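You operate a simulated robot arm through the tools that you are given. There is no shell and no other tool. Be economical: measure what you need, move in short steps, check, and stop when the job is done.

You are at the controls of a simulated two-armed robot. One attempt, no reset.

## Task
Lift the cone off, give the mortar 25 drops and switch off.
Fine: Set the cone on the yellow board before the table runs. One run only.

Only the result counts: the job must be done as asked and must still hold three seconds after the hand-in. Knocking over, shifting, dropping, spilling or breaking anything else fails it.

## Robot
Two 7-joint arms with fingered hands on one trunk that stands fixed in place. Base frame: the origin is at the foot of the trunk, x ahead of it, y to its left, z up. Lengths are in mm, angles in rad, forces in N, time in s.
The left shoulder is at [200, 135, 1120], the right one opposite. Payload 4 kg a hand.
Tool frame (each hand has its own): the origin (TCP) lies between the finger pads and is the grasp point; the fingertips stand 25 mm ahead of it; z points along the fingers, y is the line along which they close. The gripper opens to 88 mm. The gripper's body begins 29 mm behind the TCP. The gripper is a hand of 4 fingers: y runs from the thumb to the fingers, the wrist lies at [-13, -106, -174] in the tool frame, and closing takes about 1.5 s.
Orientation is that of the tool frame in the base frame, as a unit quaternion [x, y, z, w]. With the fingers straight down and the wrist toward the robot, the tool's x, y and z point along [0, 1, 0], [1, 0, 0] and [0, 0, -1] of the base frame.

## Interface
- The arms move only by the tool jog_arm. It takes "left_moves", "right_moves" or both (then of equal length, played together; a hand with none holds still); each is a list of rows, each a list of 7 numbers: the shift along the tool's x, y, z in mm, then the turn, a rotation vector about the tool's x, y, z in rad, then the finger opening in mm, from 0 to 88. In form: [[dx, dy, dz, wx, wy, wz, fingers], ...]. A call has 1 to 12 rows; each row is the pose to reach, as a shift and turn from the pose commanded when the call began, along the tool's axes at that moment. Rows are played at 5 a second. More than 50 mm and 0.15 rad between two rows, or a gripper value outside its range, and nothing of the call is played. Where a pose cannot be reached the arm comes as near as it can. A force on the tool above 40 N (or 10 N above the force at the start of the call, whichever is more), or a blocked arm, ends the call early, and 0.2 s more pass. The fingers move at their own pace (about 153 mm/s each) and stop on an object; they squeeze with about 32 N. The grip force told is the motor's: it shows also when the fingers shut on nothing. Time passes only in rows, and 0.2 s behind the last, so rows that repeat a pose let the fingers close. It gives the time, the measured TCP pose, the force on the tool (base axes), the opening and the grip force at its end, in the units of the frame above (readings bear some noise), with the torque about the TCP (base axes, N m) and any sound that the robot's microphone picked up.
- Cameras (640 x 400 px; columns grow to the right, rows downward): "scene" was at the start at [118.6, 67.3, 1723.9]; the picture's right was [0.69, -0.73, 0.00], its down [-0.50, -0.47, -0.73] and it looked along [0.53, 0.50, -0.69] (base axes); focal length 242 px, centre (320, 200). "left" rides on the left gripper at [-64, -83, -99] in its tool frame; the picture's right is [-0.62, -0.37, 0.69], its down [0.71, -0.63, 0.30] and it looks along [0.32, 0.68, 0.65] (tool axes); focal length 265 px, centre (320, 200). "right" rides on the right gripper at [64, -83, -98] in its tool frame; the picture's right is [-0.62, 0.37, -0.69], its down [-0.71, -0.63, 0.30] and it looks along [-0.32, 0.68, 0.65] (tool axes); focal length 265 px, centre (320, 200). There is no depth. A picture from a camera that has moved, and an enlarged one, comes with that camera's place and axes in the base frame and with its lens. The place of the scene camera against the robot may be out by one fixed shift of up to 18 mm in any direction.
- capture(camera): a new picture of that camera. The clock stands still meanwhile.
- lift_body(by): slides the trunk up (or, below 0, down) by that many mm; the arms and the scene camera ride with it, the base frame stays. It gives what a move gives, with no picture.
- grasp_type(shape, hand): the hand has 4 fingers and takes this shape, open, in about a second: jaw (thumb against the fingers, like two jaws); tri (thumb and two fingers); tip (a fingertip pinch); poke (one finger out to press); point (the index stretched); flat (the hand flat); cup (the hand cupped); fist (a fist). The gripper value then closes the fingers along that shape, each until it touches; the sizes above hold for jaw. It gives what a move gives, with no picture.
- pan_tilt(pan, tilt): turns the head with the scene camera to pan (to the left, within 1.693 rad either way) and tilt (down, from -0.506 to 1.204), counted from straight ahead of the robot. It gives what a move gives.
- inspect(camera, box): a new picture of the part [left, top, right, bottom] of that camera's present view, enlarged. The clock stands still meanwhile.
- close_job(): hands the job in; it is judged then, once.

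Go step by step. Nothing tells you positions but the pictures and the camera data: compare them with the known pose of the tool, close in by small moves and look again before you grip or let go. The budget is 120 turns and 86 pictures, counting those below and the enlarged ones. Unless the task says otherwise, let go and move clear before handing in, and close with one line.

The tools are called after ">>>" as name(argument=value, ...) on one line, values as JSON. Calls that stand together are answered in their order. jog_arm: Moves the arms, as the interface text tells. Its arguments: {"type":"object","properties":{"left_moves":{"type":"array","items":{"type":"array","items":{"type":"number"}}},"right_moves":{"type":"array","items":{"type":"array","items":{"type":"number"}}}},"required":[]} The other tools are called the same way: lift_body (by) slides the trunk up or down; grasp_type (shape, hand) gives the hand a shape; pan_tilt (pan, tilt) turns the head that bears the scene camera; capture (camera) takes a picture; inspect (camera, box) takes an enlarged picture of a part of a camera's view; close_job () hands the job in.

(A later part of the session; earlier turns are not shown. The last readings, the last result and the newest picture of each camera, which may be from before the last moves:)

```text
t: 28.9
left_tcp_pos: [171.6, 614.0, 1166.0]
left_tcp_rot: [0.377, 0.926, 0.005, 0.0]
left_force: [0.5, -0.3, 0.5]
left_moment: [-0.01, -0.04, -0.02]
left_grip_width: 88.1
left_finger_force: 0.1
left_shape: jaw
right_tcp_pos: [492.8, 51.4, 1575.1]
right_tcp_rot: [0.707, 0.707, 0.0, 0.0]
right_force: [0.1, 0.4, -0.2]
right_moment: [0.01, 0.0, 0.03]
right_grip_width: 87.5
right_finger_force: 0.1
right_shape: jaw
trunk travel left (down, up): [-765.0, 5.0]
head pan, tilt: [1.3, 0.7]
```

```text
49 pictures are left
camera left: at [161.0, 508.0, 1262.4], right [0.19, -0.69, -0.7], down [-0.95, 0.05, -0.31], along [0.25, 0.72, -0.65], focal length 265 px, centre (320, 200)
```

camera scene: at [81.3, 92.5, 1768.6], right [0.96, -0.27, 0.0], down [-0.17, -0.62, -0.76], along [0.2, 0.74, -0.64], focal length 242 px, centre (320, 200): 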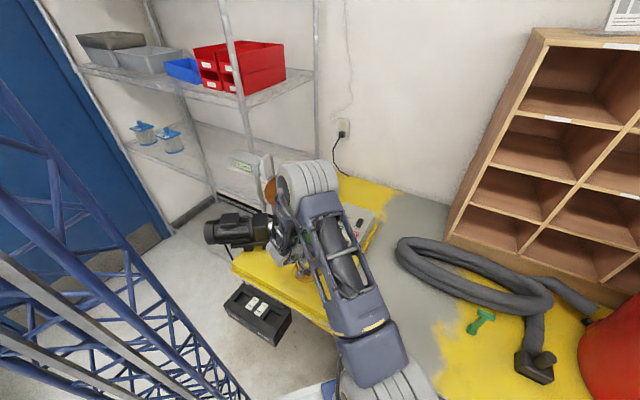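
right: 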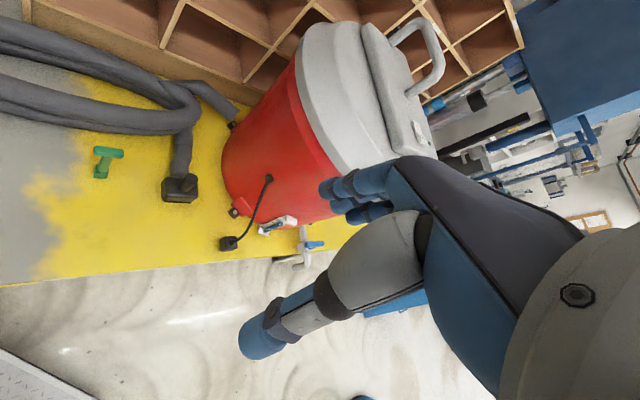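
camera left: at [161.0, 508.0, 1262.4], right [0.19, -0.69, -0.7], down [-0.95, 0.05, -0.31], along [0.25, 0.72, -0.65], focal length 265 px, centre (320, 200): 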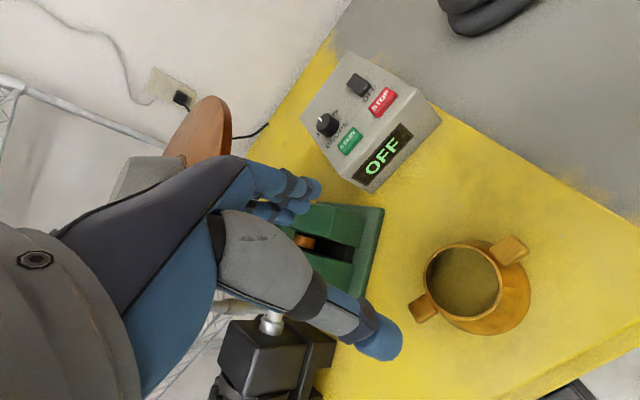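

The cone stands on the board. Now I'll zoom in on the control box, then shift to get a second baseline view of it.

>>> inspect(camera="left", box=[290, 40, 450, 200])

>>> jog_arm(left_moves=[[-30, 20, 0, 0, 0, 0, 88], [-60, 40, 0, 0, 0, 0, 88], [-90, 60, 0, 0, 0, 0, 88], [-110, 80, 0, 0, 0, 0, 88], [-110, 80, 0, 0, 0, 0, 88]])

>>> capture(camera="left")

```text
2.50 times, centred on (370, 120) of left
camera zoom: at [161.0, 508.0, 1262.4], right [0.19, -0.69, -0.7], down [-0.95, 0.05, -0.31], along [0.25, 0.72, -0.65], focal length 664 px, centre (195, 400)
```

zoom: 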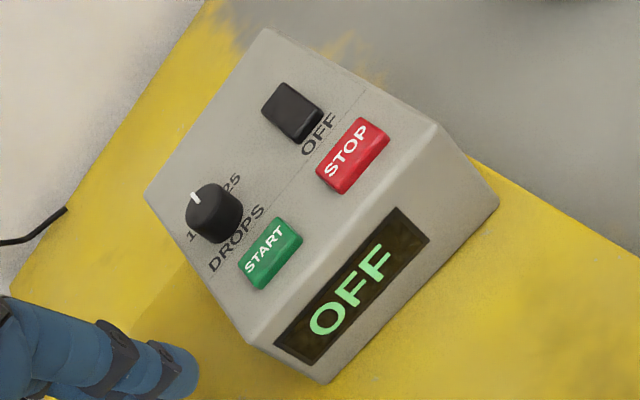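

```text
t: 30.1
left_tcp_pos: [308.0, 593.0, 1166.6]
left_tcp_rot: [0.378, 0.926, 0.005, 0.0]
left_force: [0.4, 0.4, 0.1]
left_moment: [0.02, -0.01, 0.01]
left_grip_width: 87.9
left_finger_force: 0.1
left_shape: jaw
right_tcp_pos: [492.8, 50.4, 1575.1]
right_tcp_rot: [0.707, 0.708, 0.0, 0.0]
right_force: [0.2, 0.1, -0.3]
right_moment: [-0.01, 0.02, 0.0]
right_grip_width: 87.7
right_finger_force: 0.0
right_shape: jaw
trunk travel left (down, up): [-765.0, 5.0]
head pan, tilt: [1.3, 0.7]
```

```text
47 pictures are left
camera left: at [295.2, 487.7, 1263.5], right [0.19, -0.69, -0.7], down [-0.95, 0.05, -0.31], along [0.25, 0.72, -0.65], focal length 265 px, centre (320, 200)
```

left: 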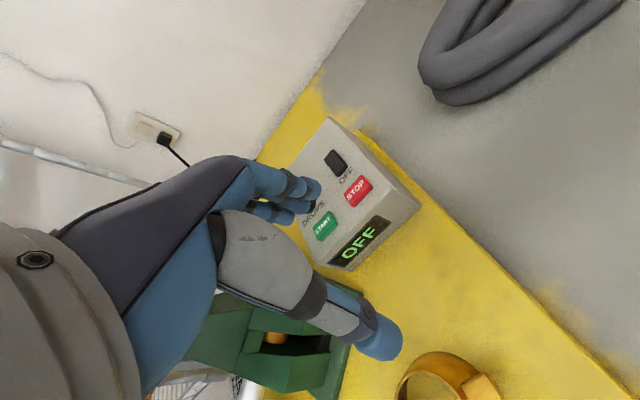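

Triangulation puts START near (357, 763, 997), STOP near (410, 714, 993), the rocker near (460, 765, 997) and the knob near (400, 814). The dial appears to be at 15, with 25 about 50° clockwise. I'll turn the hand and get closer above the knob.

>>> jog_arm(left_moves=[[4, 20, 0, 0, 0, -0.14, 60], [8, 40, 0, 0, 0, -0.28, 60], [12, 60, 0, 0, 0, -0.42, 60], [16, 80, 0, 0, 0, -0.56, 60], [20, 100, 0, 0, 0, -0.7, 60], [24, 120, 0, 0, 0, -0.84, 60], [28, 142, 0, 0, 0, -0.98, 60], [32, 164, 0, 0, 0, -1.126, 60], [32, 164, 0, 0, 0, -1.126, 60]])

>>> capture(camera="left")

>>> inspect(camera="scene", box=[220, 150, 380, 270])

```text
t: 32.1
left_tcp_pos: [401.0, 732.1, 1169.1]
left_tcp_rot: [-0.175, 0.985, 0.004, 0.002]
left_force: [-0.4, 0.7, 0.6]
left_moment: [0.01, 0.02, 0.03]
left_grip_width: 60.1
left_finger_force: 0.0
left_shape: jaw
right_tcp_pos: [492.4, 51.6, 1576.3]
right_tcp_rot: [0.707, 0.707, 0.0, 0.001]
right_force: [0.4, 0.2, 0.3]
right_moment: [0.01, 0.0, 0.0]
right_grip_width: 87.7
right_finger_force: 0.1
right_shape: jaw
trunk travel left (down, up): [-765.0, 5.0]
head pan, tilt: [1.3, 0.7]
```

```text
46 pictures are left
camera left: at [491.0, 675.7, 1267.0], right [0.71, -0.13, -0.69], down [-0.45, -0.83, -0.31], along [-0.54, 0.54, -0.65], focal length 265 px, centre (320, 200)
```

left: 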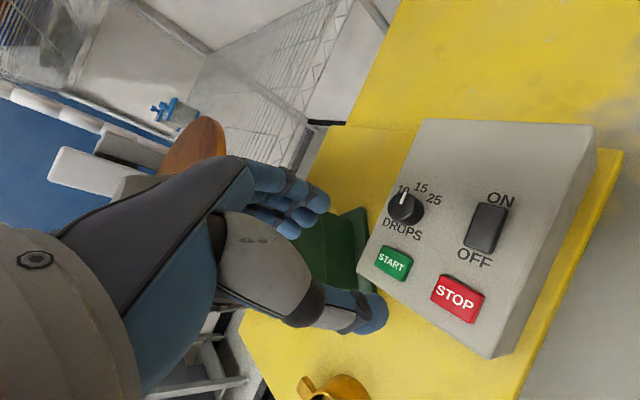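

```text
3.33 times, centred on (300, 210) of scene
camera zoom: at [81.4, 92.3, 1768.6], right [0.96, -0.27, 0.0], down [-0.17, -0.62, -0.76], along [0.2, 0.74, -0.64], focal length 806 px, centre (387, 167)
```

zoom: 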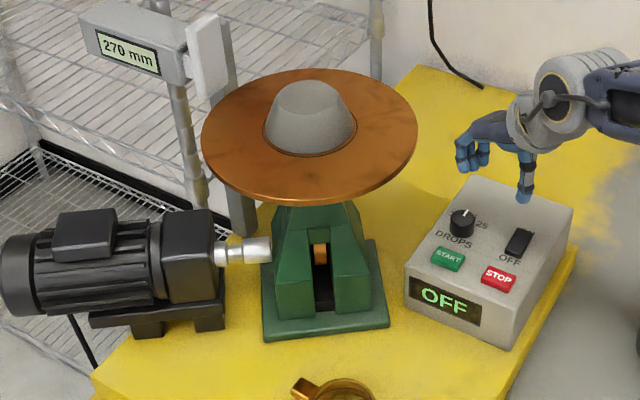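

Great view of the dial. I'll zoom in on it.

>>> inspect(camera="left", box=[370, 165, 530, 325])

```text
2.50 times, centred on (450, 245) of left
camera zoom: at [491.0, 675.7, 1267.0], right [0.71, -0.13, -0.69], down [-0.45, -0.83, -0.31], along [-0.54, 0.54, -0.65], focal length 664 px, centre (-5, 88)
```

zoom: 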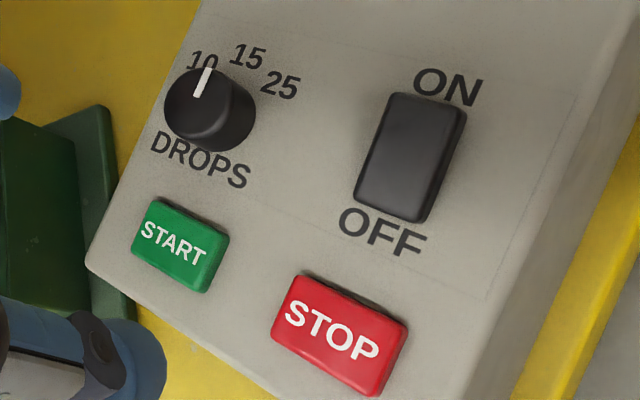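

The pointer is at 15, and 25 is about 45° clockwise. The knob centre is near (396.5, 818) with its top at about 1010. I'll position the hand just above it.

>>> jog_arm(left_moves=[[-8, 27, 10, 0.003, 0.002, 0, 60], [-16, 54, 30, 0.007, 0.005, 0, 60], [-25, 81.5, 55, 0.007, 0.005, 0, 60], [-25, 81.5, 85, 0.007, 0.005, 0, 60], [-25, 81.5, 108, 0.007, 0.005, 0, 60], [-25, 81.5, 108, 0.007, 0.005, 0, 60]])

>>> capture(camera="left")

>>> inspect(camera="scene", box=[280, 150, 400, 240])

```text
t: 33.5
left_tcp_pos: [397.1, 821.0, 1062.7]
left_tcp_rot: [-0.174, 0.985, 0.001, 0.001]
left_force: [0.1, -0.7, 0.6]
left_moment: [-0.01, -0.01, -0.01]
left_grip_width: 60.1
left_finger_force: 0.0
left_shape: jaw
right_tcp_pos: [492.2, 51.4, 1574.5]
right_tcp_rot: [0.707, 0.707, 0.0, 0.0]
right_force: [0.2, -0.5, 0.3]
right_moment: [0.0, 0.02, 0.0]
right_grip_width: 87.6
right_finger_force: 0.0
right_shape: jaw
trunk travel left (down, up): [-765.0, 5.0]
head pan, tilt: [1.3, 0.7]
```

```text
43 pictures are left
camera left: at [486.9, 765.0, 1159.5], right [0.71, -0.13, -0.69], down [-0.45, -0.84, -0.31], along [-0.54, 0.53, -0.65], focal length 265 px, centre (320, 200)
```

left: 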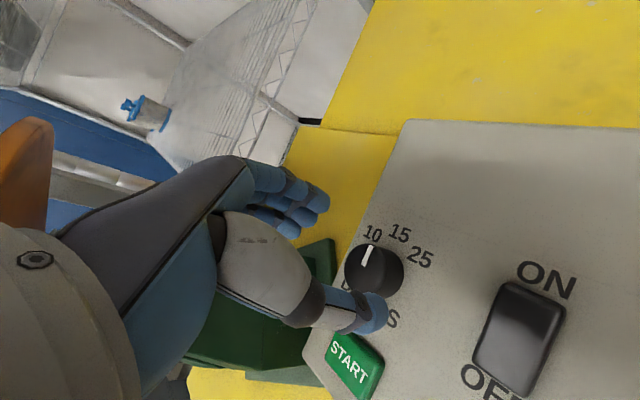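

```text
4.44 times, centred on (340, 195) of scene
camera zoom: at [81.3, 92.4, 1768.6], right [0.96, -0.27, 0.0], down [-0.17, -0.62, -0.76], along [0.2, 0.74, -0.64], focal length 1075 px, centre (231, 222)
```

zoom: 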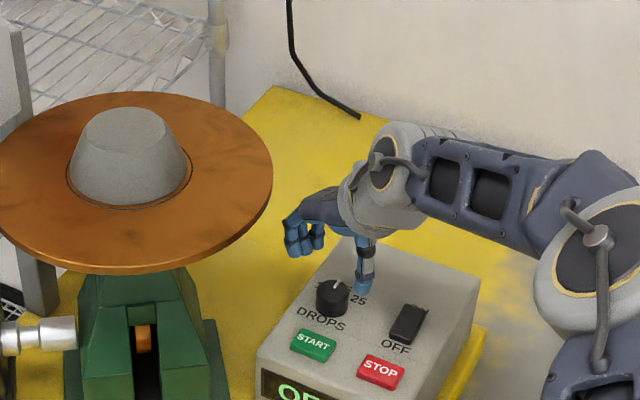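

The hand is over the knob. I'll make a small correction and lower partway to check alignment.

>>> jog_arm(left_moves=[[3, -3.5, 8, 0, 0, 0, 60], [3, -3.5, 18, 0, 0, 0, 60], [3, -3.5, 24, 0, 0, 0, 60], [3, -3.5, 24, 0, 0, 0, 60]])

>>> inspect(camera="left", box=[260, 140, 480, 360])

```text
t: 34.5
left_tcp_pos: [396.2, 816.6, 1037.5]
left_tcp_rot: [-0.175, 0.985, 0.0, 0.0]
left_force: [-0.2, -0.2, 0.2]
left_moment: [0.02, 0.0, -0.03]
left_grip_width: 60.4
left_finger_force: 0.0
left_shape: jaw
right_tcp_pos: [492.5, 51.2, 1575.9]
right_tcp_rot: [0.707, 0.707, 0.001, 0.0]
right_force: [0.1, -0.2, 0.7]
right_moment: [-0.02, 0.0, 0.01]
right_grip_width: 87.7
right_finger_force: 0.0
right_shape: jaw
trunk travel left (down, up): [-765.0, 5.0]
head pan, tilt: [1.3, 0.7]
```

```text
1.82 times, centred on (370, 250) of left
camera zoom: at [485.0, 760.3, 1135.2], right [0.71, -0.13, -0.69], down [-0.45, -0.84, -0.31], along [-0.54, 0.53, -0.65], focal length 483 px, centre (229, 109)
```

zoom: 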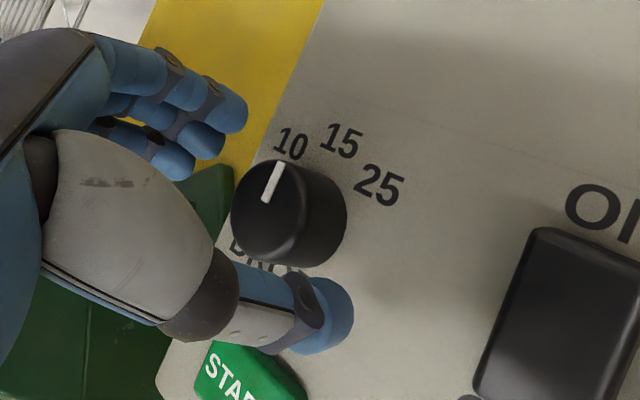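

Aligned to within about 3 mm. I'll correct it, lower so the tips straddle the knob, then close gently.

>>> jog_arm(left_moves=[[2, -2, 4, 0, 0, 0, 60], [2, -2, 9, 0, 0, 0, 60], [2, -2, 13, 0, 0, 0, 60], [2, -2, 13, 0, 0, 0, 60]])

>>> inspect(camera="left", box=[260, 140, 480, 360])

```text
t: 35.5
left_tcp_pos: [392.8, 814.9, 1024.8]
left_tcp_rot: [-0.174, 0.985, 0.001, 0.001]
left_force: [-0.5, 0.3, -0.2]
left_moment: [0.02, 0.0, -0.01]
left_grip_width: 60.1
left_finger_force: 0.0
left_shape: jaw
right_tcp_pos: [491.8, 50.9, 1575.4]
right_tcp_rot: [0.707, 0.707, 0.0, 0.0]
right_force: [-0.6, 0.1, 0.1]
right_moment: [-0.01, 0.01, 0.0]
right_grip_width: 87.7
right_finger_force: 0.0
right_shape: jaw
trunk travel left (down, up): [-765.0, 5.0]
head pan, tilt: [1.3, 0.7]
```

```text
1.82 times, centred on (370, 250) of left
camera zoom: at [484.2, 757.2, 1122.1], right [0.71, -0.13, -0.69], down [-0.45, -0.84, -0.31], along [-0.54, 0.53, -0.65], focal length 483 px, centre (229, 109)
```

zoom: 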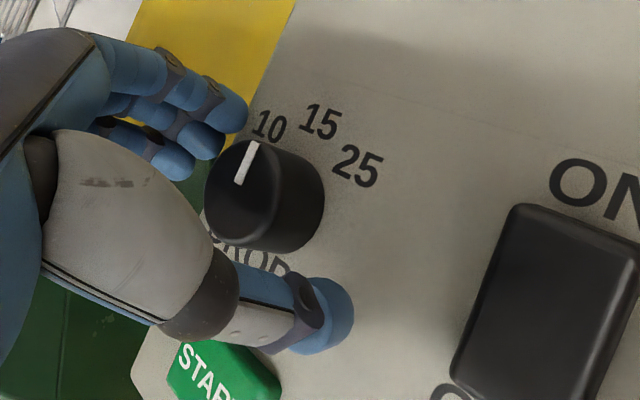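

The tips straddle the knob. I'll close on it.

>>> jog_arm(left_moves=[[0, 1.5, 0, 0, 0, 0, 60], [0, 1.5, 0, 0, 0, 0, 45], [0, 1.5, 0, 0, 0, 0, 25], [0, 1.5, 0, 0, 0, 0, 15], [0, 1.5, 0, 0, 0, 0, 15]])

>>> inspect(camera="left", box=[260, 140, 480, 360])

```text
t: 36.7
left_tcp_pos: [393.9, 815.2, 1024.0]
left_tcp_rot: [-0.174, 0.985, 0.0, 0.0]
left_force: [1.0, -2.4, 0.6]
left_moment: [-0.01, -0.03, -0.02]
left_grip_width: 25.8
left_finger_force: 32.0
left_shape: jaw
right_tcp_pos: [490.6, 51.2, 1574.6]
right_tcp_rot: [0.707, 0.708, -0.001, 0.0]
right_force: [0.3, 0.0, -0.5]
right_moment: [0.01, -0.02, 0.0]
right_grip_width: 87.7
right_finger_force: 0.1
right_shape: jaw
trunk travel left (down, up): [-765.0, 5.0]
head pan, tilt: [1.3, 0.7]
```

```text
1.82 times, centred on (370, 250) of left
camera zoom: at [483.8, 757.9, 1122.3], right [0.71, -0.13, -0.69], down [-0.45, -0.84, -0.3], along [-0.54, 0.53, -0.65], focal length 483 px, centre (229, 109)
```

zoom: 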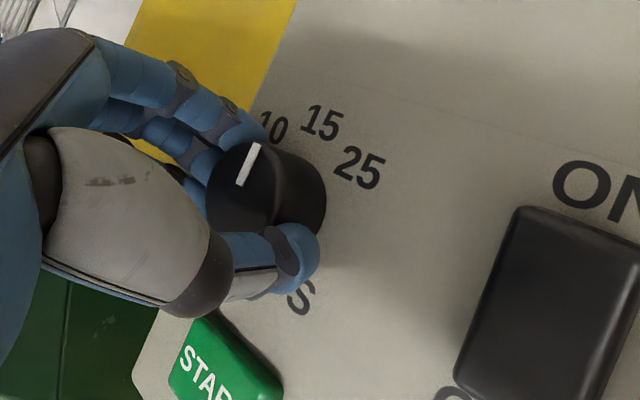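

Good grip on the knob. I'll turn it 45° clockwise and look.

>>> jog_arm(left_moves=[[0, 0, 0, 0, 0, 0.1, 15], [0, 0, 0, 0, 0, 0.2, 15], [0, 0, 0, 0, 0, 0.3, 15], [0, 0, 0, 0, 0, 0.4, 15], [0, 0, 0, 0, 0, 0.5, 15], [0, 0, 0, 0, 0, 0.6, 15], [0, 0, 0, 0, 0, 0.7, 15], [0, 0, 0, 0, 0, 0.8, 15], [0, 0, 0, 0, 0, 0.8, 15]])

>>> inspect(camera="left", box=[260, 140, 480, 360])

```text
t: 38.7
left_tcp_pos: [393.0, 814.2, 1024.6]
left_tcp_rot: [0.222, 0.975, 0.0, 0.0]
left_force: [-1.1, -3.7, -0.2]
left_moment: [-0.07, 0.05, 0.05]
left_grip_width: 25.6
left_finger_force: 31.6
left_shape: jaw
right_tcp_pos: [492.7, 50.8, 1576.7]
right_tcp_rot: [0.707, 0.707, 0.001, 0.0]
right_force: [0.5, 0.4, 0.2]
right_moment: [0.01, 0.01, -0.01]
right_grip_width: 87.8
right_finger_force: 0.0
right_shape: jaw
trunk travel left (down, up): [-765.0, 5.0]
head pan, tilt: [1.3, 0.7]
```

```text
1.82 times, centred on (370, 250) of left
camera zoom: at [415.1, 711.0, 1122.4], right [0.4, -0.6, -0.69], down [-0.92, -0.26, -0.3], along [0.01, 0.76, -0.65], focal length 483 px, centre (229, 109)
```

zoom: 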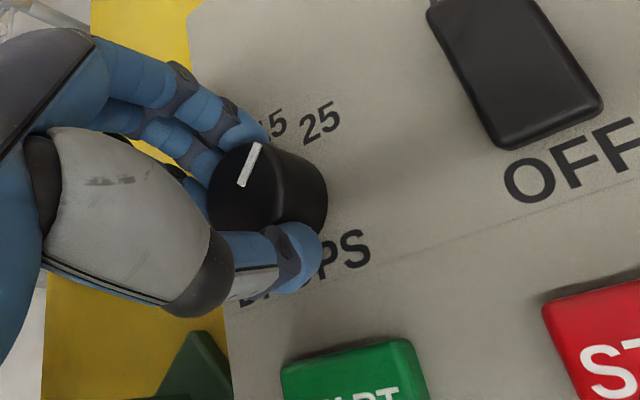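

The knob turned with the hand and the mark points at 25. I'll release, rise and check.

>>> jog_arm(left_moves=[[0, 0, 0, 0, 0, 0, 40], [0, 0, 0, 0, 0, 0, 60], [0, 0, 0, 0, 0, 0, 60], [0, 0, -15, 0, 0, 0, 60], [0, 0, -40, 0, 0, 0, 60], [0, -20, -80, 0, 0, 0, 60], [0, -60, -120, 0, 0, 0, 60]])

>>> capture(camera="left")

>>> grasp_type(hand="left", shape="poke")

>>> capture(camera="left")

>>> inspect(camera="scene", box=[270, 140, 430, 260])

```text
refused: row 7 steps farther than a row can; nothing moved
```

```text
37 pictures are left
camera left: at [415.1, 711.0, 1122.4], right [0.4, -0.6, -0.69], down [-0.92, -0.26, -0.3], along [0.01, 0.76, -0.65], focal length 265 px, centre (320, 200)
```

left: 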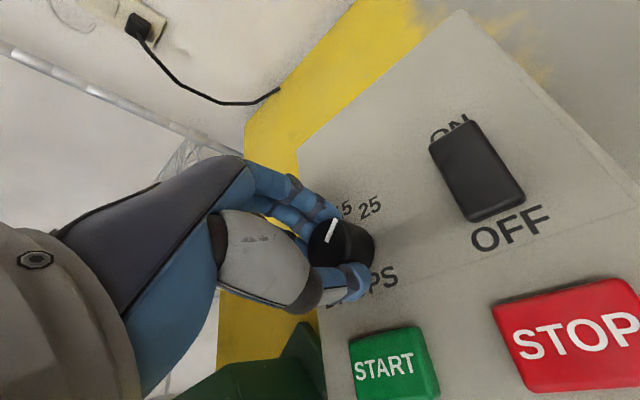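

```text
t: 39.6
left_tcp_pos: [391.2, 818.2, 1027.3]
left_tcp_rot: [0.222, 0.975, 0.004, 0.0]
left_force: [-10.9, 10.9, 9.4]
left_moment: [0.97, -0.04, 0.16]
left_grip_width: 0.4
left_finger_force: 0.0
left_shape: poke
right_tcp_pos: [491.9, 51.7, 1576.2]
right_tcp_rot: [0.706, 0.708, 0.0, 0.0]
right_force: [0.2, 0.3, -0.5]
right_moment: [-0.01, -0.02, 0.01]
right_grip_width: 87.5
right_finger_force: 0.1
right_shape: jaw
trunk travel left (down, up): [-765.0, 5.0]
head pan, tilt: [1.3, 0.7]
```

```text
36 pictures are left
camera left: at [413.3, 712.9, 1124.3], right [0.4, -0.6, -0.7], down [-0.92, -0.26, -0.31], along [0.0, 0.76, -0.65], focal length 265 px, centre (320, 200)
```

left: 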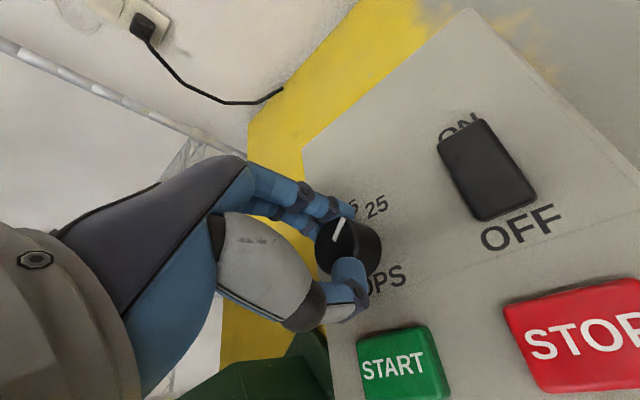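

```text
3.33 times, centred on (350, 200) of scene
camera zoom: at [80.5, 92.4, 1768.8], right [0.96, -0.27, 0.0], down [-0.17, -0.62, -0.77], along [0.2, 0.74, -0.64], focal length 806 px, centre (220, 200)
```

zoom: 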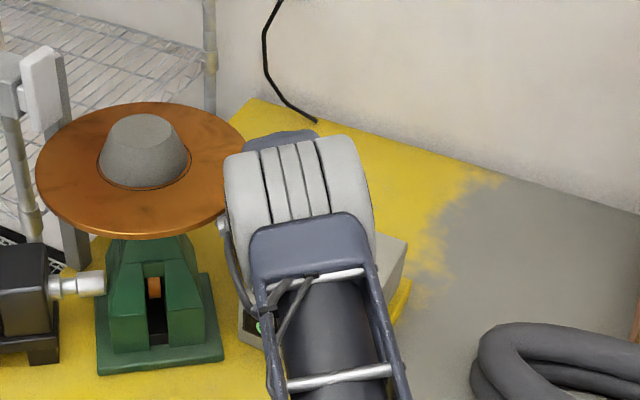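

My retract was refused for step size, so the hand changed shape around the knob. I'll lift straight up now, gently, and check the knob.

>>> jog_arm(left_moves=[[0, 0, -6, 0, 0, 0, 88], [0, 0, -14, 0, 0, 0, 88], [0, 0, -30, 0, 0, 0, 88], [0, 0, -60, 0, 0, 0, 88], [0, -20, -90, 0, 0, 0, 88], [0, -50, -120, 0, 0, 0, 88], [0, -80, -140, 0, 0, 0, 88], [0, -80, -140, 0, 0, 0, 88]])

>>> capture(camera="left")

```text
t: 40.0
left_tcp_pos: [394.4, 820.5, 1032.0]
left_tcp_rot: [0.22, 0.975, 0.009, 0.001]
left_force: [13.4, 39.6, -20.4]
left_moment: [0.75, -0.11, 0.16]
left_grip_width: 0.0
left_finger_force: 0.1
left_shape: poke
right_tcp_pos: [493.1, 53.2, 1575.0]
right_tcp_rot: [0.706, 0.708, -0.001, 0.001]
right_force: [-0.3, -0.4, -0.2]
right_moment: [0.0, -0.03, 0.0]
right_grip_width: 87.9
right_finger_force: 0.2
right_shape: jaw
trunk travel left (down, up): [-765.0, 5.0]
head pan, tilt: [1.3, 0.7]
stopped in row 2 (left hand): the force on the tool passed its limit at 47 N (the readings are from after the stop); the commanded pose is now the measured one
```

```text
34 pictures are left
camera left: at [417.4, 716.1, 1127.8], right [0.41, -0.59, -0.7], down [-0.91, -0.26, -0.31], along [0.0, 0.77, -0.64], focal length 265 px, centre (320, 200)
```

left: 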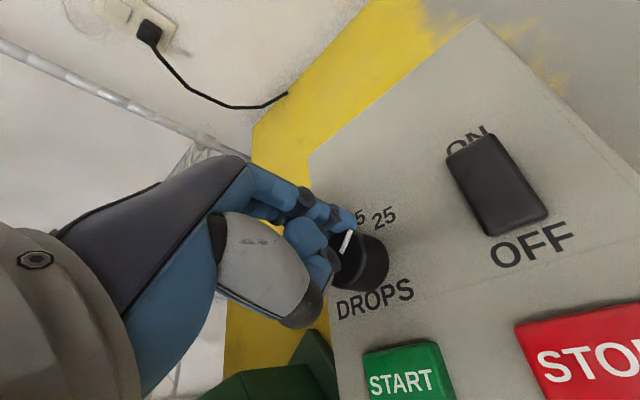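

The curled fingers are catching on the knob, so I'll return to the open jaw shape, which releases it sideways.

>>> grasp_type(hand="left", shape="jaw")

>>> capture(camera="left")

```text
t: 40.9
left_tcp_pos: [393.4, 816.8, 1031.7]
left_tcp_rot: [0.222, 0.975, 0.004, 0.001]
left_force: [0.1, -1.0, 0.1]
left_moment: [0.0, 0.03, -0.04]
left_grip_width: 87.6
left_finger_force: 0.0
left_shape: jaw
right_tcp_pos: [491.4, 50.7, 1575.8]
right_tcp_rot: [0.707, 0.707, 0.0, 0.0]
right_force: [-0.1, -0.1, 0.9]
right_moment: [0.03, 0.0, -0.01]
right_grip_width: 87.7
right_finger_force: 0.1
right_shape: jaw
trunk travel left (down, up): [-765.0, 5.0]
head pan, tilt: [1.3, 0.7]
```

```text
33 pictures are left
camera left: at [416.1, 712.3, 1128.2], right [0.4, -0.59, -0.7], down [-0.92, -0.26, -0.31], along [0.0, 0.76, -0.65], focal length 265 px, centre (320, 200)
```

left: 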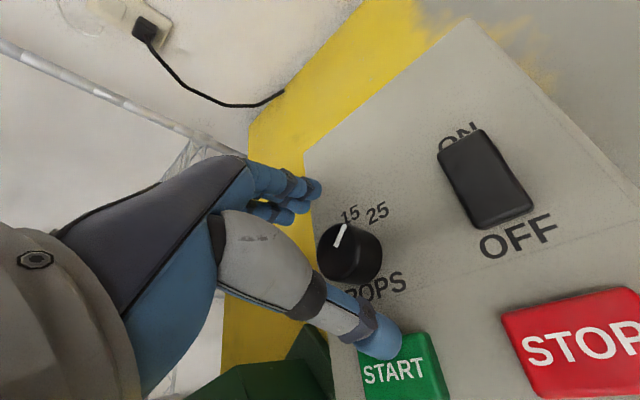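

Free again with no load. I'll rise straight up, then back, to view the dial and check the box hasn't shifted.

>>> jog_arm(left_moves=[[0, 0, -10, 0, 0, 0, 88], [0, 0, -30, 0, 0, 0, 88], [0, 0, -65, 0, 0, 0, 88], [0, 0, -100, 0, 0, 0, 88], [0, -25, -130, 0, 0, 0, 88], [0, -60, -150, 0, 0, 0, 88], [0, -60, -150, 0, 0, 0, 88]])

>>> capture(camera="left")

>>> inspect(camera="left", box=[320, 100, 520, 300])

```text
t: 42.5
left_tcp_pos: [367.9, 760.3, 1181.3]
left_tcp_rot: [0.221, 0.975, 0.006, 0.001]
left_force: [0.3, 0.2, 0.5]
left_moment: [0.01, -0.02, -0.01]
left_grip_width: 87.7
left_finger_force: 0.1
left_shape: jaw
right_tcp_pos: [492.4, 51.3, 1576.7]
right_tcp_rot: [0.707, 0.707, -0.001, 0.0]
right_force: [1.1, 0.2, -0.2]
right_moment: [-0.02, -0.01, 0.01]
right_grip_width: 87.9
right_finger_force: 0.1
right_shape: jaw
trunk travel left (down, up): [-765.0, 5.0]
head pan, tilt: [1.3, 0.7]
```

```text
32 pictures are left
camera left: at [389.4, 656.5, 1278.4], right [0.4, -0.59, -0.7], down [-0.91, -0.26, -0.31], along [0.01, 0.76, -0.65], focal length 265 px, centre (320, 200)
```

left: 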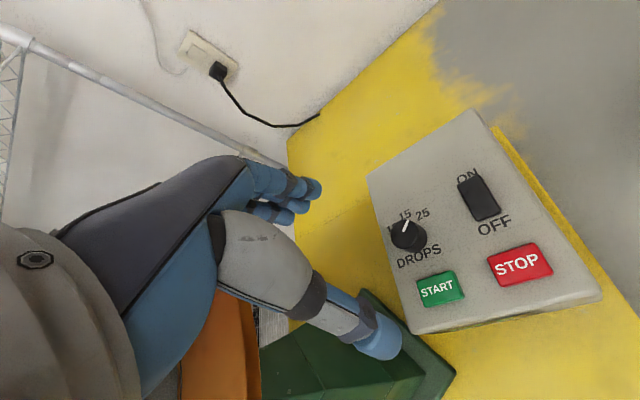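

```text
2.00 times, centred on (420, 200) of left
camera zoom: at [389.4, 656.5, 1278.4], right [0.4, -0.59, -0.7], down [-0.91, -0.26, -0.31], along [0.01, 0.76, -0.65], focal length 531 px, centre (120, 200)
```

zoom: 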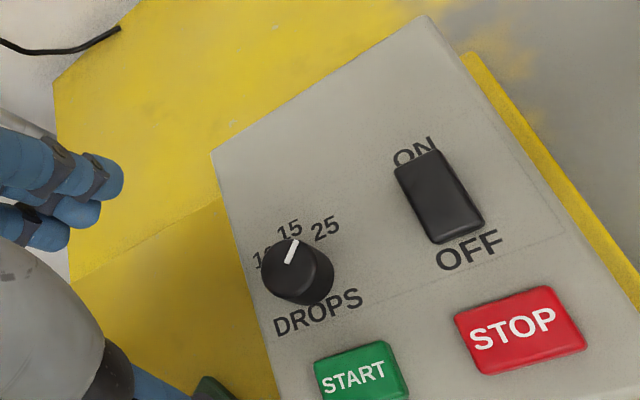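

The mark is now turned about 45° clockwise, pointing at 25, and the box hasn't moved. I'll form the poke hand here in free space and see where the fingertip is.

>>> grasp_type(hand="left", shape="poke")

>>> capture(camera="left")

>>> inspect(camera="scene", box=[270, 120, 430, 260])

```text
t: 43.4
left_tcp_pos: [367.9, 761.8, 1181.4]
left_tcp_rot: [0.221, 0.975, 0.005, 0.001]
left_force: [0.3, 0.0, -0.8]
left_moment: [-0.02, 0.02, 0.0]
left_grip_width: 0.0
left_finger_force: 0.1
left_shape: poke
right_tcp_pos: [491.5, 50.4, 1575.8]
right_tcp_rot: [0.708, 0.706, -0.001, 0.0]
right_force: [0.4, 0.1, 0.6]
right_moment: [-0.04, 0.04, -0.02]
right_grip_width: 87.6
right_finger_force: 0.1
right_shape: jaw
trunk travel left (down, up): [-765.0, 5.0]
head pan, tilt: [1.3, 0.7]
```

```text
30 pictures are left
camera left: at [389.5, 656.8, 1278.1], right [0.4, -0.59, -0.7], down [-0.92, -0.26, -0.31], along [0.0, 0.76, -0.65], focal length 265 px, centre (320, 200)
```

left: 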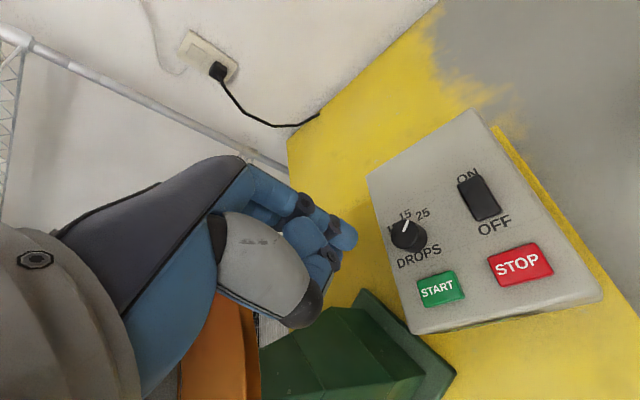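

```text
2.86 times, centred on (350, 190) of scene
camera zoom: at [81.3, 92.3, 1768.6], right [0.96, -0.27, 0.0], down [-0.17, -0.62, -0.76], along [0.2, 0.74, -0.64], focal length 691 px, centre (234, 229)
```

zoom: 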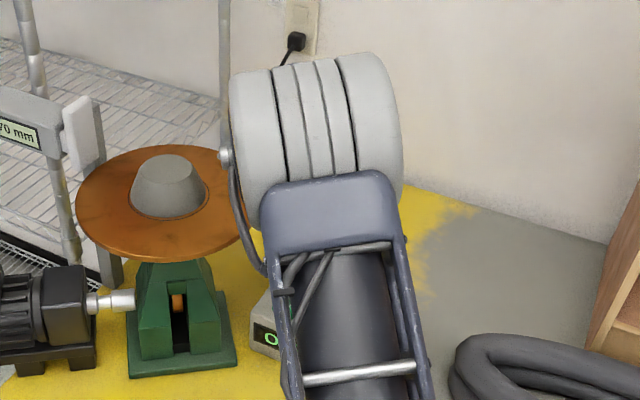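

The index fingertip sits close to the TCP axis. The rocker's ON end is near (466, 775, 1000); I'll move the tip to about 40 mm above it and look.

>>> jog_arm(left_moves=[[-20, 13, 10, 0, 0, 0, 0], [-40, 26, 30, 0, 0, 0, 0], [-60, 40, 55, 0, 0, 0, 0], [-78, 52, 85, 0, 0, 0, 0], [-78, 52, 112, 0, 0, 0, 0], [-78, 52, 112, 0, 0, 0, 0]])

>>> capture(camera="left")

>>> inspect(camera="scene", box=[300, 150, 440, 260])

```text
t: 44.8
left_tcp_pos: [460.7, 777.5, 1068.5]
left_tcp_rot: [0.222, 0.975, 0.005, 0.0]
left_force: [1.0, -0.6, -0.8]
left_moment: [0.03, 0.01, -0.01]
left_grip_width: 0.0
left_finger_force: 0.1
left_shape: poke
right_tcp_pos: [491.5, 51.9, 1575.6]
right_tcp_rot: [0.707, 0.707, 0.0, 0.001]
right_force: [0.6, -0.4, -0.1]
right_moment: [0.01, 0.02, -0.02]
right_grip_width: 87.7
right_finger_force: 0.0
right_shape: jaw
trunk travel left (down, up): [-765.0, 5.0]
head pan, tilt: [1.3, 0.7]
```

```text
28 pictures are left
camera left: at [483.8, 671.8, 1165.8], right [0.4, -0.59, -0.7], down [-0.91, -0.26, -0.31], along [0.0, 0.76, -0.65], focal length 265 px, centre (320, 200)
```

left: 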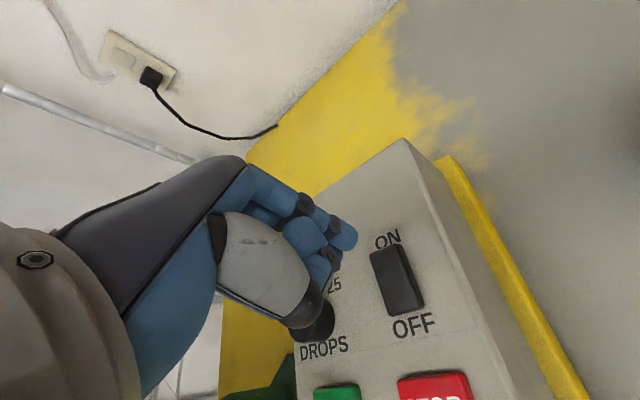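

```text
3.64 times, centred on (370, 205) of scene
camera zoom: at [81.4, 92.4, 1768.6], right [0.96, -0.27, 0.0], down [-0.17, -0.62, -0.76], along [0.2, 0.74, -0.64], focal length 879 px, centre (138, 182)
```

zoom: 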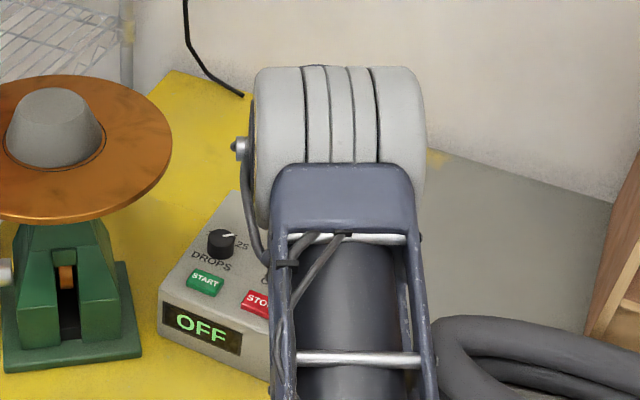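

Knob confirmed at 25. I'll lower the fingertip close to the rocker and check alignment.

>>> jog_arm(left_moves=[[0, 0, 10, 0, 0, 0, 0], [0, 0, 20, 0, 0, 0, 0], [0, 0, 27, 0, 0, 0, 0], [0, 0, 27, 0, 0, 0, 0]])

>>> inspect(camera="left", box=[240, 140, 460, 360])

```text
t: 45.8
left_tcp_pos: [462.0, 777.3, 1042.9]
left_tcp_rot: [0.221, 0.975, 0.006, 0.001]
left_force: [0.9, 0.3, 0.0]
left_moment: [-0.01, -0.01, -0.02]
left_grip_width: 0.2
left_finger_force: 0.0
left_shape: poke
right_tcp_pos: [492.6, 51.1, 1575.5]
right_tcp_rot: [0.707, 0.707, 0.0, 0.0]
right_force: [0.3, 0.3, 0.7]
right_moment: [0.02, -0.02, -0.02]
right_grip_width: 87.8
right_finger_force: 0.1
right_shape: jaw
trunk travel left (down, up): [-765.0, 5.0]
head pan, tilt: [1.3, 0.7]
```

```text
1.82 times, centred on (350, 250) of left
camera zoom: at [484.0, 672.0, 1139.2], right [0.4, -0.59, -0.7], down [-0.91, -0.26, -0.31], along [0.0, 0.76, -0.65], focal length 483 px, centre (266, 109)
```

zoom: 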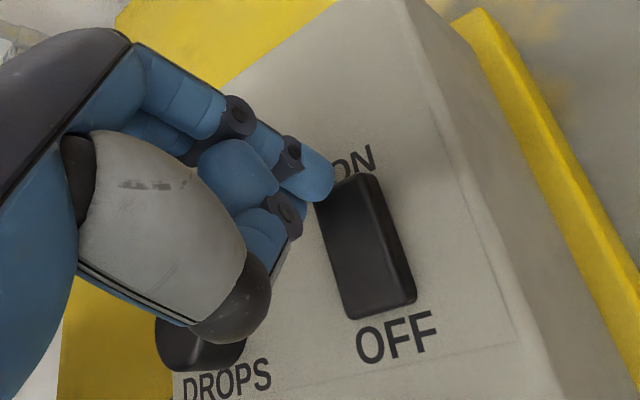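

The tip will land on the ON end. I'll press down in small steps.

>>> jog_arm(left_moves=[[2, -2, 6, 0, 0, 0, 0], [2, -2, 10, 0, 0, 0, 0], [2, -2, 13, 0, 0, 0, 0], [2, -2, 16, 0, 0, 0, 0], [2, -2, 18, 0, 0, 0, 0]])

>>> inspect(camera="left", box=[240, 140, 460, 360])

```text
t: 47.0
left_tcp_pos: [459.0, 776.8, 1028.0]
left_tcp_rot: [0.222, 0.975, 0.008, 0.002]
left_force: [2.9, 2.1, 19.6]
left_moment: [0.07, 0.05, -0.04]
left_grip_width: 0.1
left_finger_force: 0.1
left_shape: poke
right_tcp_pos: [492.5, 51.1, 1575.6]
right_tcp_rot: [0.707, 0.707, 0.0, 0.0]
right_force: [0.0, 1.0, 0.1]
right_moment: [0.01, 0.02, 0.01]
right_grip_width: 87.7
right_finger_force: 0.0
right_shape: jaw
trunk travel left (down, up): [-765.0, 5.0]
head pan, tilt: [1.3, 0.7]
```

```text
1.82 times, centred on (350, 250) of left
camera zoom: at [481.4, 672.2, 1124.2], right [0.41, -0.59, -0.7], down [-0.91, -0.26, -0.32], along [0.01, 0.77, -0.64], focal length 483 px, centre (266, 109)
```

zoom: 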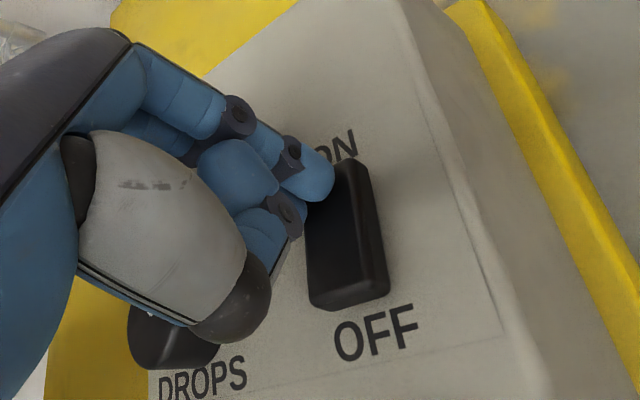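

I pressed it with about 20 N. I'll lift and check the display and rocker.

>>> jog_arm(left_moves=[[0, 0, -8, 0, 0, 0, 0], [0, 0, -25, 0, 0, 0, 0], [0, 0, -40, 0, 0, 0, 0]])

>>> inspect(camera="scene", box=[300, 170, 400, 260])

>>> inspect(camera="left", box=[290, 190, 490, 390])

```text
t: 47.8
left_tcp_pos: [457.7, 775.2, 1064.1]
left_tcp_rot: [0.221, 0.975, 0.004, 0.001]
left_force: [0.8, -0.7, 0.0]
left_moment: [-0.03, -0.02, -0.03]
left_grip_width: 0.0
left_finger_force: 0.1
left_shape: poke
right_tcp_pos: [492.1, 50.9, 1575.8]
right_tcp_rot: [0.707, 0.707, 0.0, 0.0]
right_force: [-0.8, -0.6, -0.1]
right_moment: [-0.01, 0.01, -0.02]
right_grip_width: 87.8
right_finger_force: 0.2
right_shape: jaw
trunk travel left (down, up): [-765.0, 5.0]
head pan, tilt: [1.3, 0.7]
```

```text
4.44 times, centred on (350, 215) of scene
camera zoom: at [81.3, 92.4, 1768.5], right [0.96, -0.27, 0.0], down [-0.17, -0.62, -0.76], along [0.2, 0.74, -0.64], focal length 1075 px, centre (187, 133)
```

zoom: 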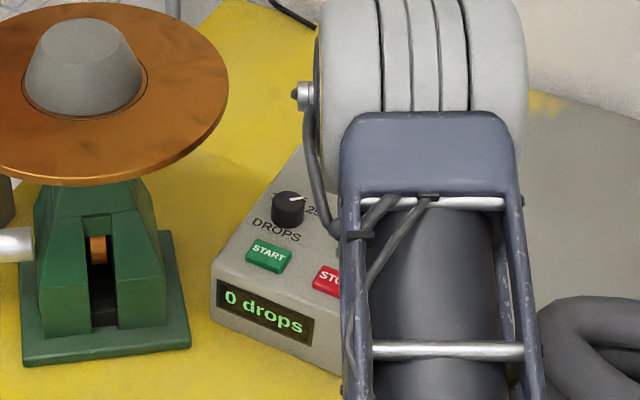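

```text
2.00 times, centred on (390, 290) of left
camera zoom: at [479.9, 671.2, 1161.0], right [0.4, -0.59, -0.7], down [-0.92, -0.26, -0.31], along [0.0, 0.76, -0.65], focal length 531 px, centre (180, 20)
```

zoom: 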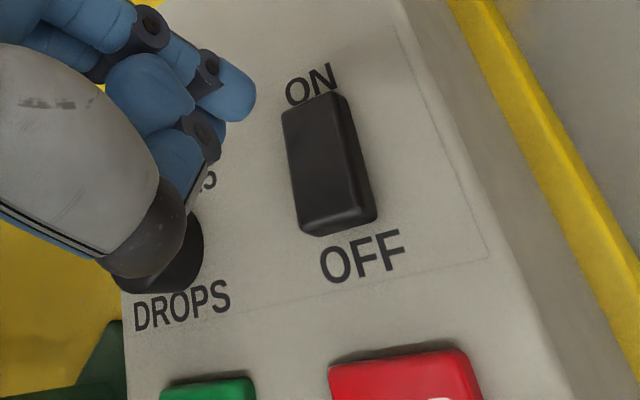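

The display reads "0 drops", so power is on. Next I'll move to START at about (357.5, 763), turning the hand a bit for more clearance from the plate.

>>> jog_arm(left_moves=[[0, 0, -20, 0, 0, 0, 0], [22, -15, -20, 0, 0, -0.12, 0], [44, -30, -20, 0, 0, -0.24, 0], [66, -45, -20, 0, 0, -0.36, 0], [89, -60, -20, 0, 0, -0.48, 0], [89, -60, -20, 0, 0, -0.6, 0], [89, -60, 0, 0, 0, -0.6, 0], [89, -60, 14, 0, 0, -0.6, 0], [89, -60, 14, 0, 0, -0.6, 0]])

>>> capture(camera="left")

>>> inspect(camera="scene", box=[260, 140, 400, 260])

```text
t: 49.8
left_tcp_pos: [352.8, 759.0, 1051.1]
left_tcp_rot: [-0.078, 0.997, 0.004, 0.003]
left_force: [0.6, 0.4, 0.0]
left_moment: [-0.04, 0.01, 0.0]
left_grip_width: 0.0
left_finger_force: 0.1
left_shape: poke
right_tcp_pos: [492.3, 51.6, 1576.0]
right_tcp_rot: [0.707, 0.707, -0.001, 0.0]
right_force: [0.7, -0.2, -0.8]
right_moment: [0.01, 0.03, 0.02]
right_grip_width: 87.7
right_finger_force: 0.0
right_shape: jaw
trunk travel left (down, up): [-765.0, 5.0]
head pan, tilt: [1.3, 0.7]
```

```text
22 pictures are left
camera left: at [429.3, 684.9, 1147.5], right [0.67, -0.26, -0.69], down [-0.61, -0.73, -0.31], along [-0.42, 0.63, -0.65], focal length 265 px, centre (320, 200)
```

left: 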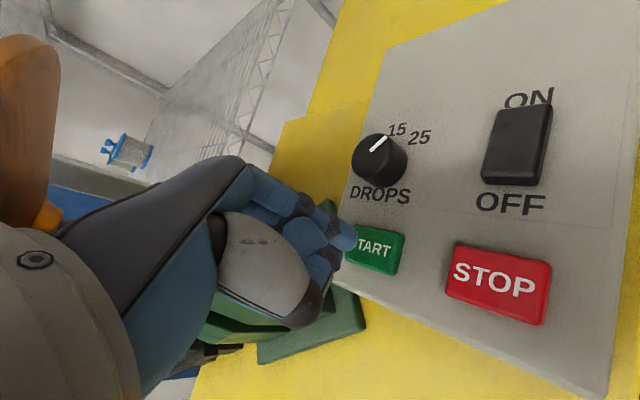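

```text
3.33 times, centred on (330, 200) of scene
camera zoom: at [81.3, 92.4, 1768.6], right [0.96, -0.27, 0.0], down [-0.17, -0.62, -0.76], along [0.2, 0.74, -0.64], focal length 806 px, centre (287, 200)
```

zoom: 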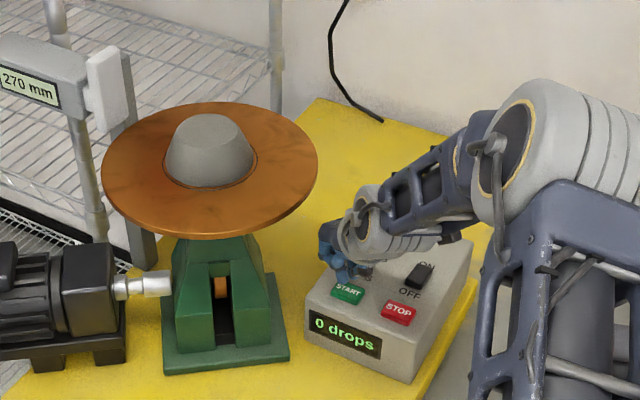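

Tip and START line up. I'll press START once, in small steps.

>>> jog_arm(left_moves=[[0, 0, 12, 0, 0, 0, 0], [0, 0, 20, 0, 0, 0, 0], [0, 0, 24, 0, 0, 0, 0], [0, 0, 27, 0, 0, 0, 0], [0, 0, 29, 0, 0, 0, 0]])

>>> inspect(camera="scene", box=[280, 160, 400, 260])

```text
t: 51.0
left_tcp_pos: [350.9, 761.5, 1021.7]
left_tcp_rot: [-0.076, 0.997, 0.004, 0.003]
left_force: [-0.3, 0.3, 0.9]
left_moment: [-0.03, 0.02, -0.03]
left_grip_width: 0.0
left_finger_force: 0.2
left_shape: poke
right_tcp_pos: [491.8, 52.0, 1576.5]
right_tcp_rot: [0.707, 0.707, 0.0, 0.0]
right_force: [-0.5, 0.6, -0.7]
right_moment: [-0.03, -0.01, -0.01]
right_grip_width: 87.9
right_finger_force: 0.0
right_shape: jaw
trunk travel left (down, up): [-765.0, 5.0]
head pan, tilt: [1.3, 0.7]
heard: click
```

```text
4.00 times, centred on (340, 210) of scene
camera zoom: at [81.3, 92.3, 1768.6], right [0.96, -0.27, 0.0], down [-0.17, -0.62, -0.76], along [0.2, 0.74, -0.64], focal length 967 px, centre (240, 160)
```

zoom: 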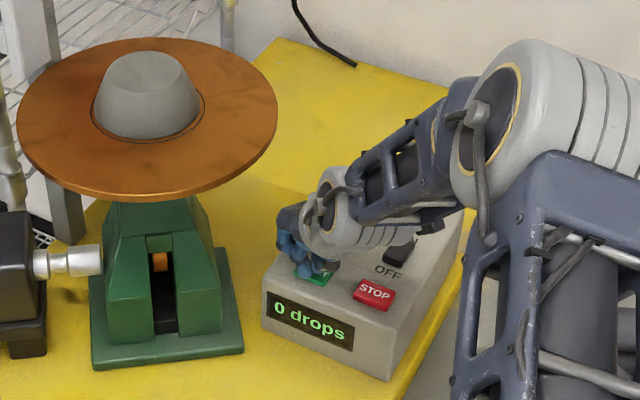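

I heard a click, so START was likely triggered. I'll lift clear and watch the count.

>>> jog_arm(left_moves=[[0, 0, -8, 0, 0, 0, 0], [0, 0, -30, 0, 0, 0, 0], [0, 0, -50, 0, 0, 0, 0], [0, 0, -50, 0, 0, 0, 0], [0, 0, -50, 0, 0, 0, 0], [0, 0, -50, 0, 0, 0, 0]])

>>> inspect(camera="scene", box=[260, 150, 380, 250])

```text
t: 52.4
left_tcp_pos: [351.1, 760.2, 1072.0]
left_tcp_rot: [-0.078, 0.997, 0.004, 0.002]
left_force: [0.0, -0.3, 0.6]
left_moment: [0.03, -0.02, 0.01]
left_grip_width: 0.0
left_finger_force: 0.1
left_shape: poke
right_tcp_pos: [491.9, 51.9, 1576.6]
right_tcp_rot: [0.707, 0.707, 0.0, 0.0]
right_force: [0.9, -0.3, 0.7]
right_moment: [0.0, -0.01, 0.03]
right_grip_width: 87.8
right_finger_force: 0.1
right_shape: jaw
trunk travel left (down, up): [-765.0, 5.0]
head pan, tilt: [1.3, 0.7]
```

```text
4.00 times, centred on (320, 200) of scene
camera zoom: at [81.3, 92.3, 1768.6], right [0.96, -0.27, 0.0], down [-0.17, -0.62, -0.76], along [0.2, 0.74, -0.64], focal length 967 px, centre (320, 200)
```

zoom: 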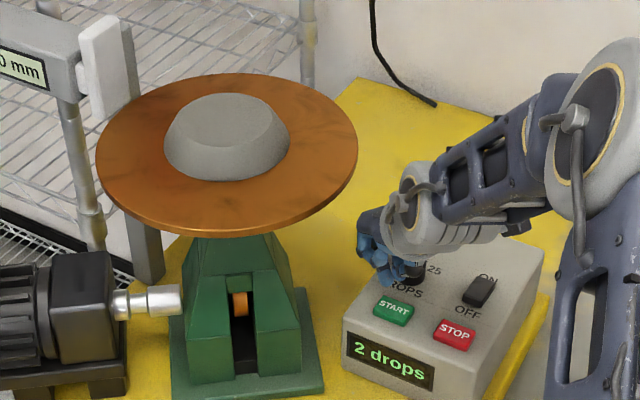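

It's running, with 2 drops so far. While it counts I'll move to hover high above the rocker's OFF end.

>>> jog_arm(left_moves=[[-15, -4, 0, 0, 0, 0, 0], [-30, -8, 0, 0, 0, 0, 0], [-45, -12, 0, 0, 0, 0, 0], [-60, -16, 0, 0, 0, 0, 0], [-75, -20, 0, 0, 0, 0, 0], [-87, -24, 0, 0, 0, 0, 0], [-87, -24, 0, 0, 0, 0, 0], [-87, -24, 0, 0, 0, 0, 0], [-87, -24, 0, 0, 0, 0, 0], [-87, -24, 0, 0, 0, 0, 0], [-87, -24, 0, 0, 0, 0, 0], [-87, -24, 0, 0, 0, 0, 0]])

>>> capture(camera="left")

>>> inspect(camera="scene", box=[260, 150, 380, 250])

```text
t: 55.0
left_tcp_pos: [441.6, 750.2, 1072.6]
left_tcp_rot: [-0.077, 0.997, 0.004, 0.003]
left_force: [0.3, -0.5, -0.6]
left_moment: [-0.04, -0.01, 0.0]
left_grip_width: 0.0
left_finger_force: 0.0
left_shape: poke
right_tcp_pos: [492.6, 51.7, 1576.7]
right_tcp_rot: [0.707, 0.707, -0.001, 0.0]
right_force: [-0.1, 0.3, -0.5]
right_moment: [0.0, 0.02, 0.01]
right_grip_width: 87.5
right_finger_force: 0.1
right_shape: jaw
trunk travel left (down, up): [-765.0, 5.0]
head pan, tilt: [1.3, 0.7]
```

```text
18 pictures are left
camera left: at [517.5, 675.4, 1169.5], right [0.67, -0.26, -0.69], down [-0.61, -0.73, -0.31], along [-0.42, 0.63, -0.65], focal length 265 px, centre (320, 200)
```

left: 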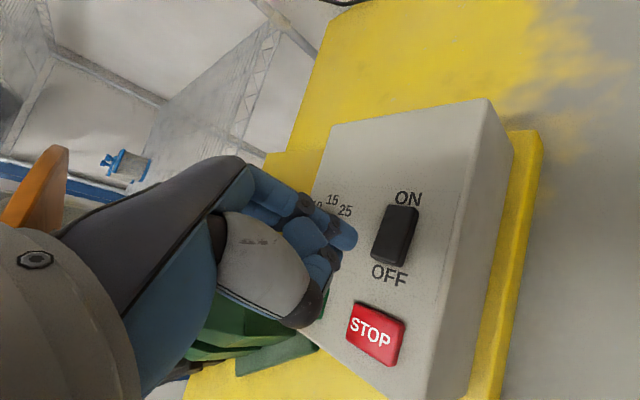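

```text
4.00 times, centred on (320, 200) of scene
camera zoom: at [81.3, 92.4, 1768.6], right [0.96, -0.27, 0.0], down [-0.17, -0.62, -0.76], along [0.2, 0.74, -0.64], focal length 967 px, centre (320, 200)
```

zoom: 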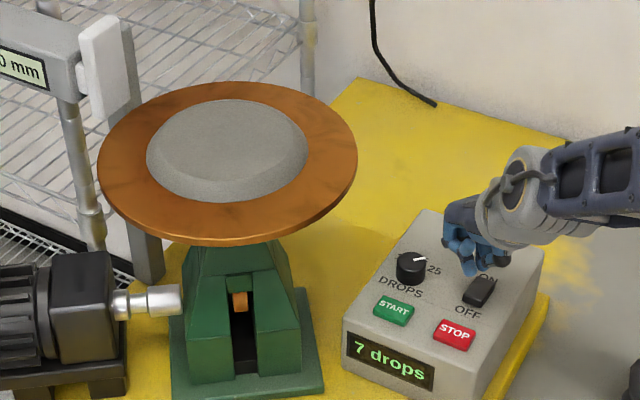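

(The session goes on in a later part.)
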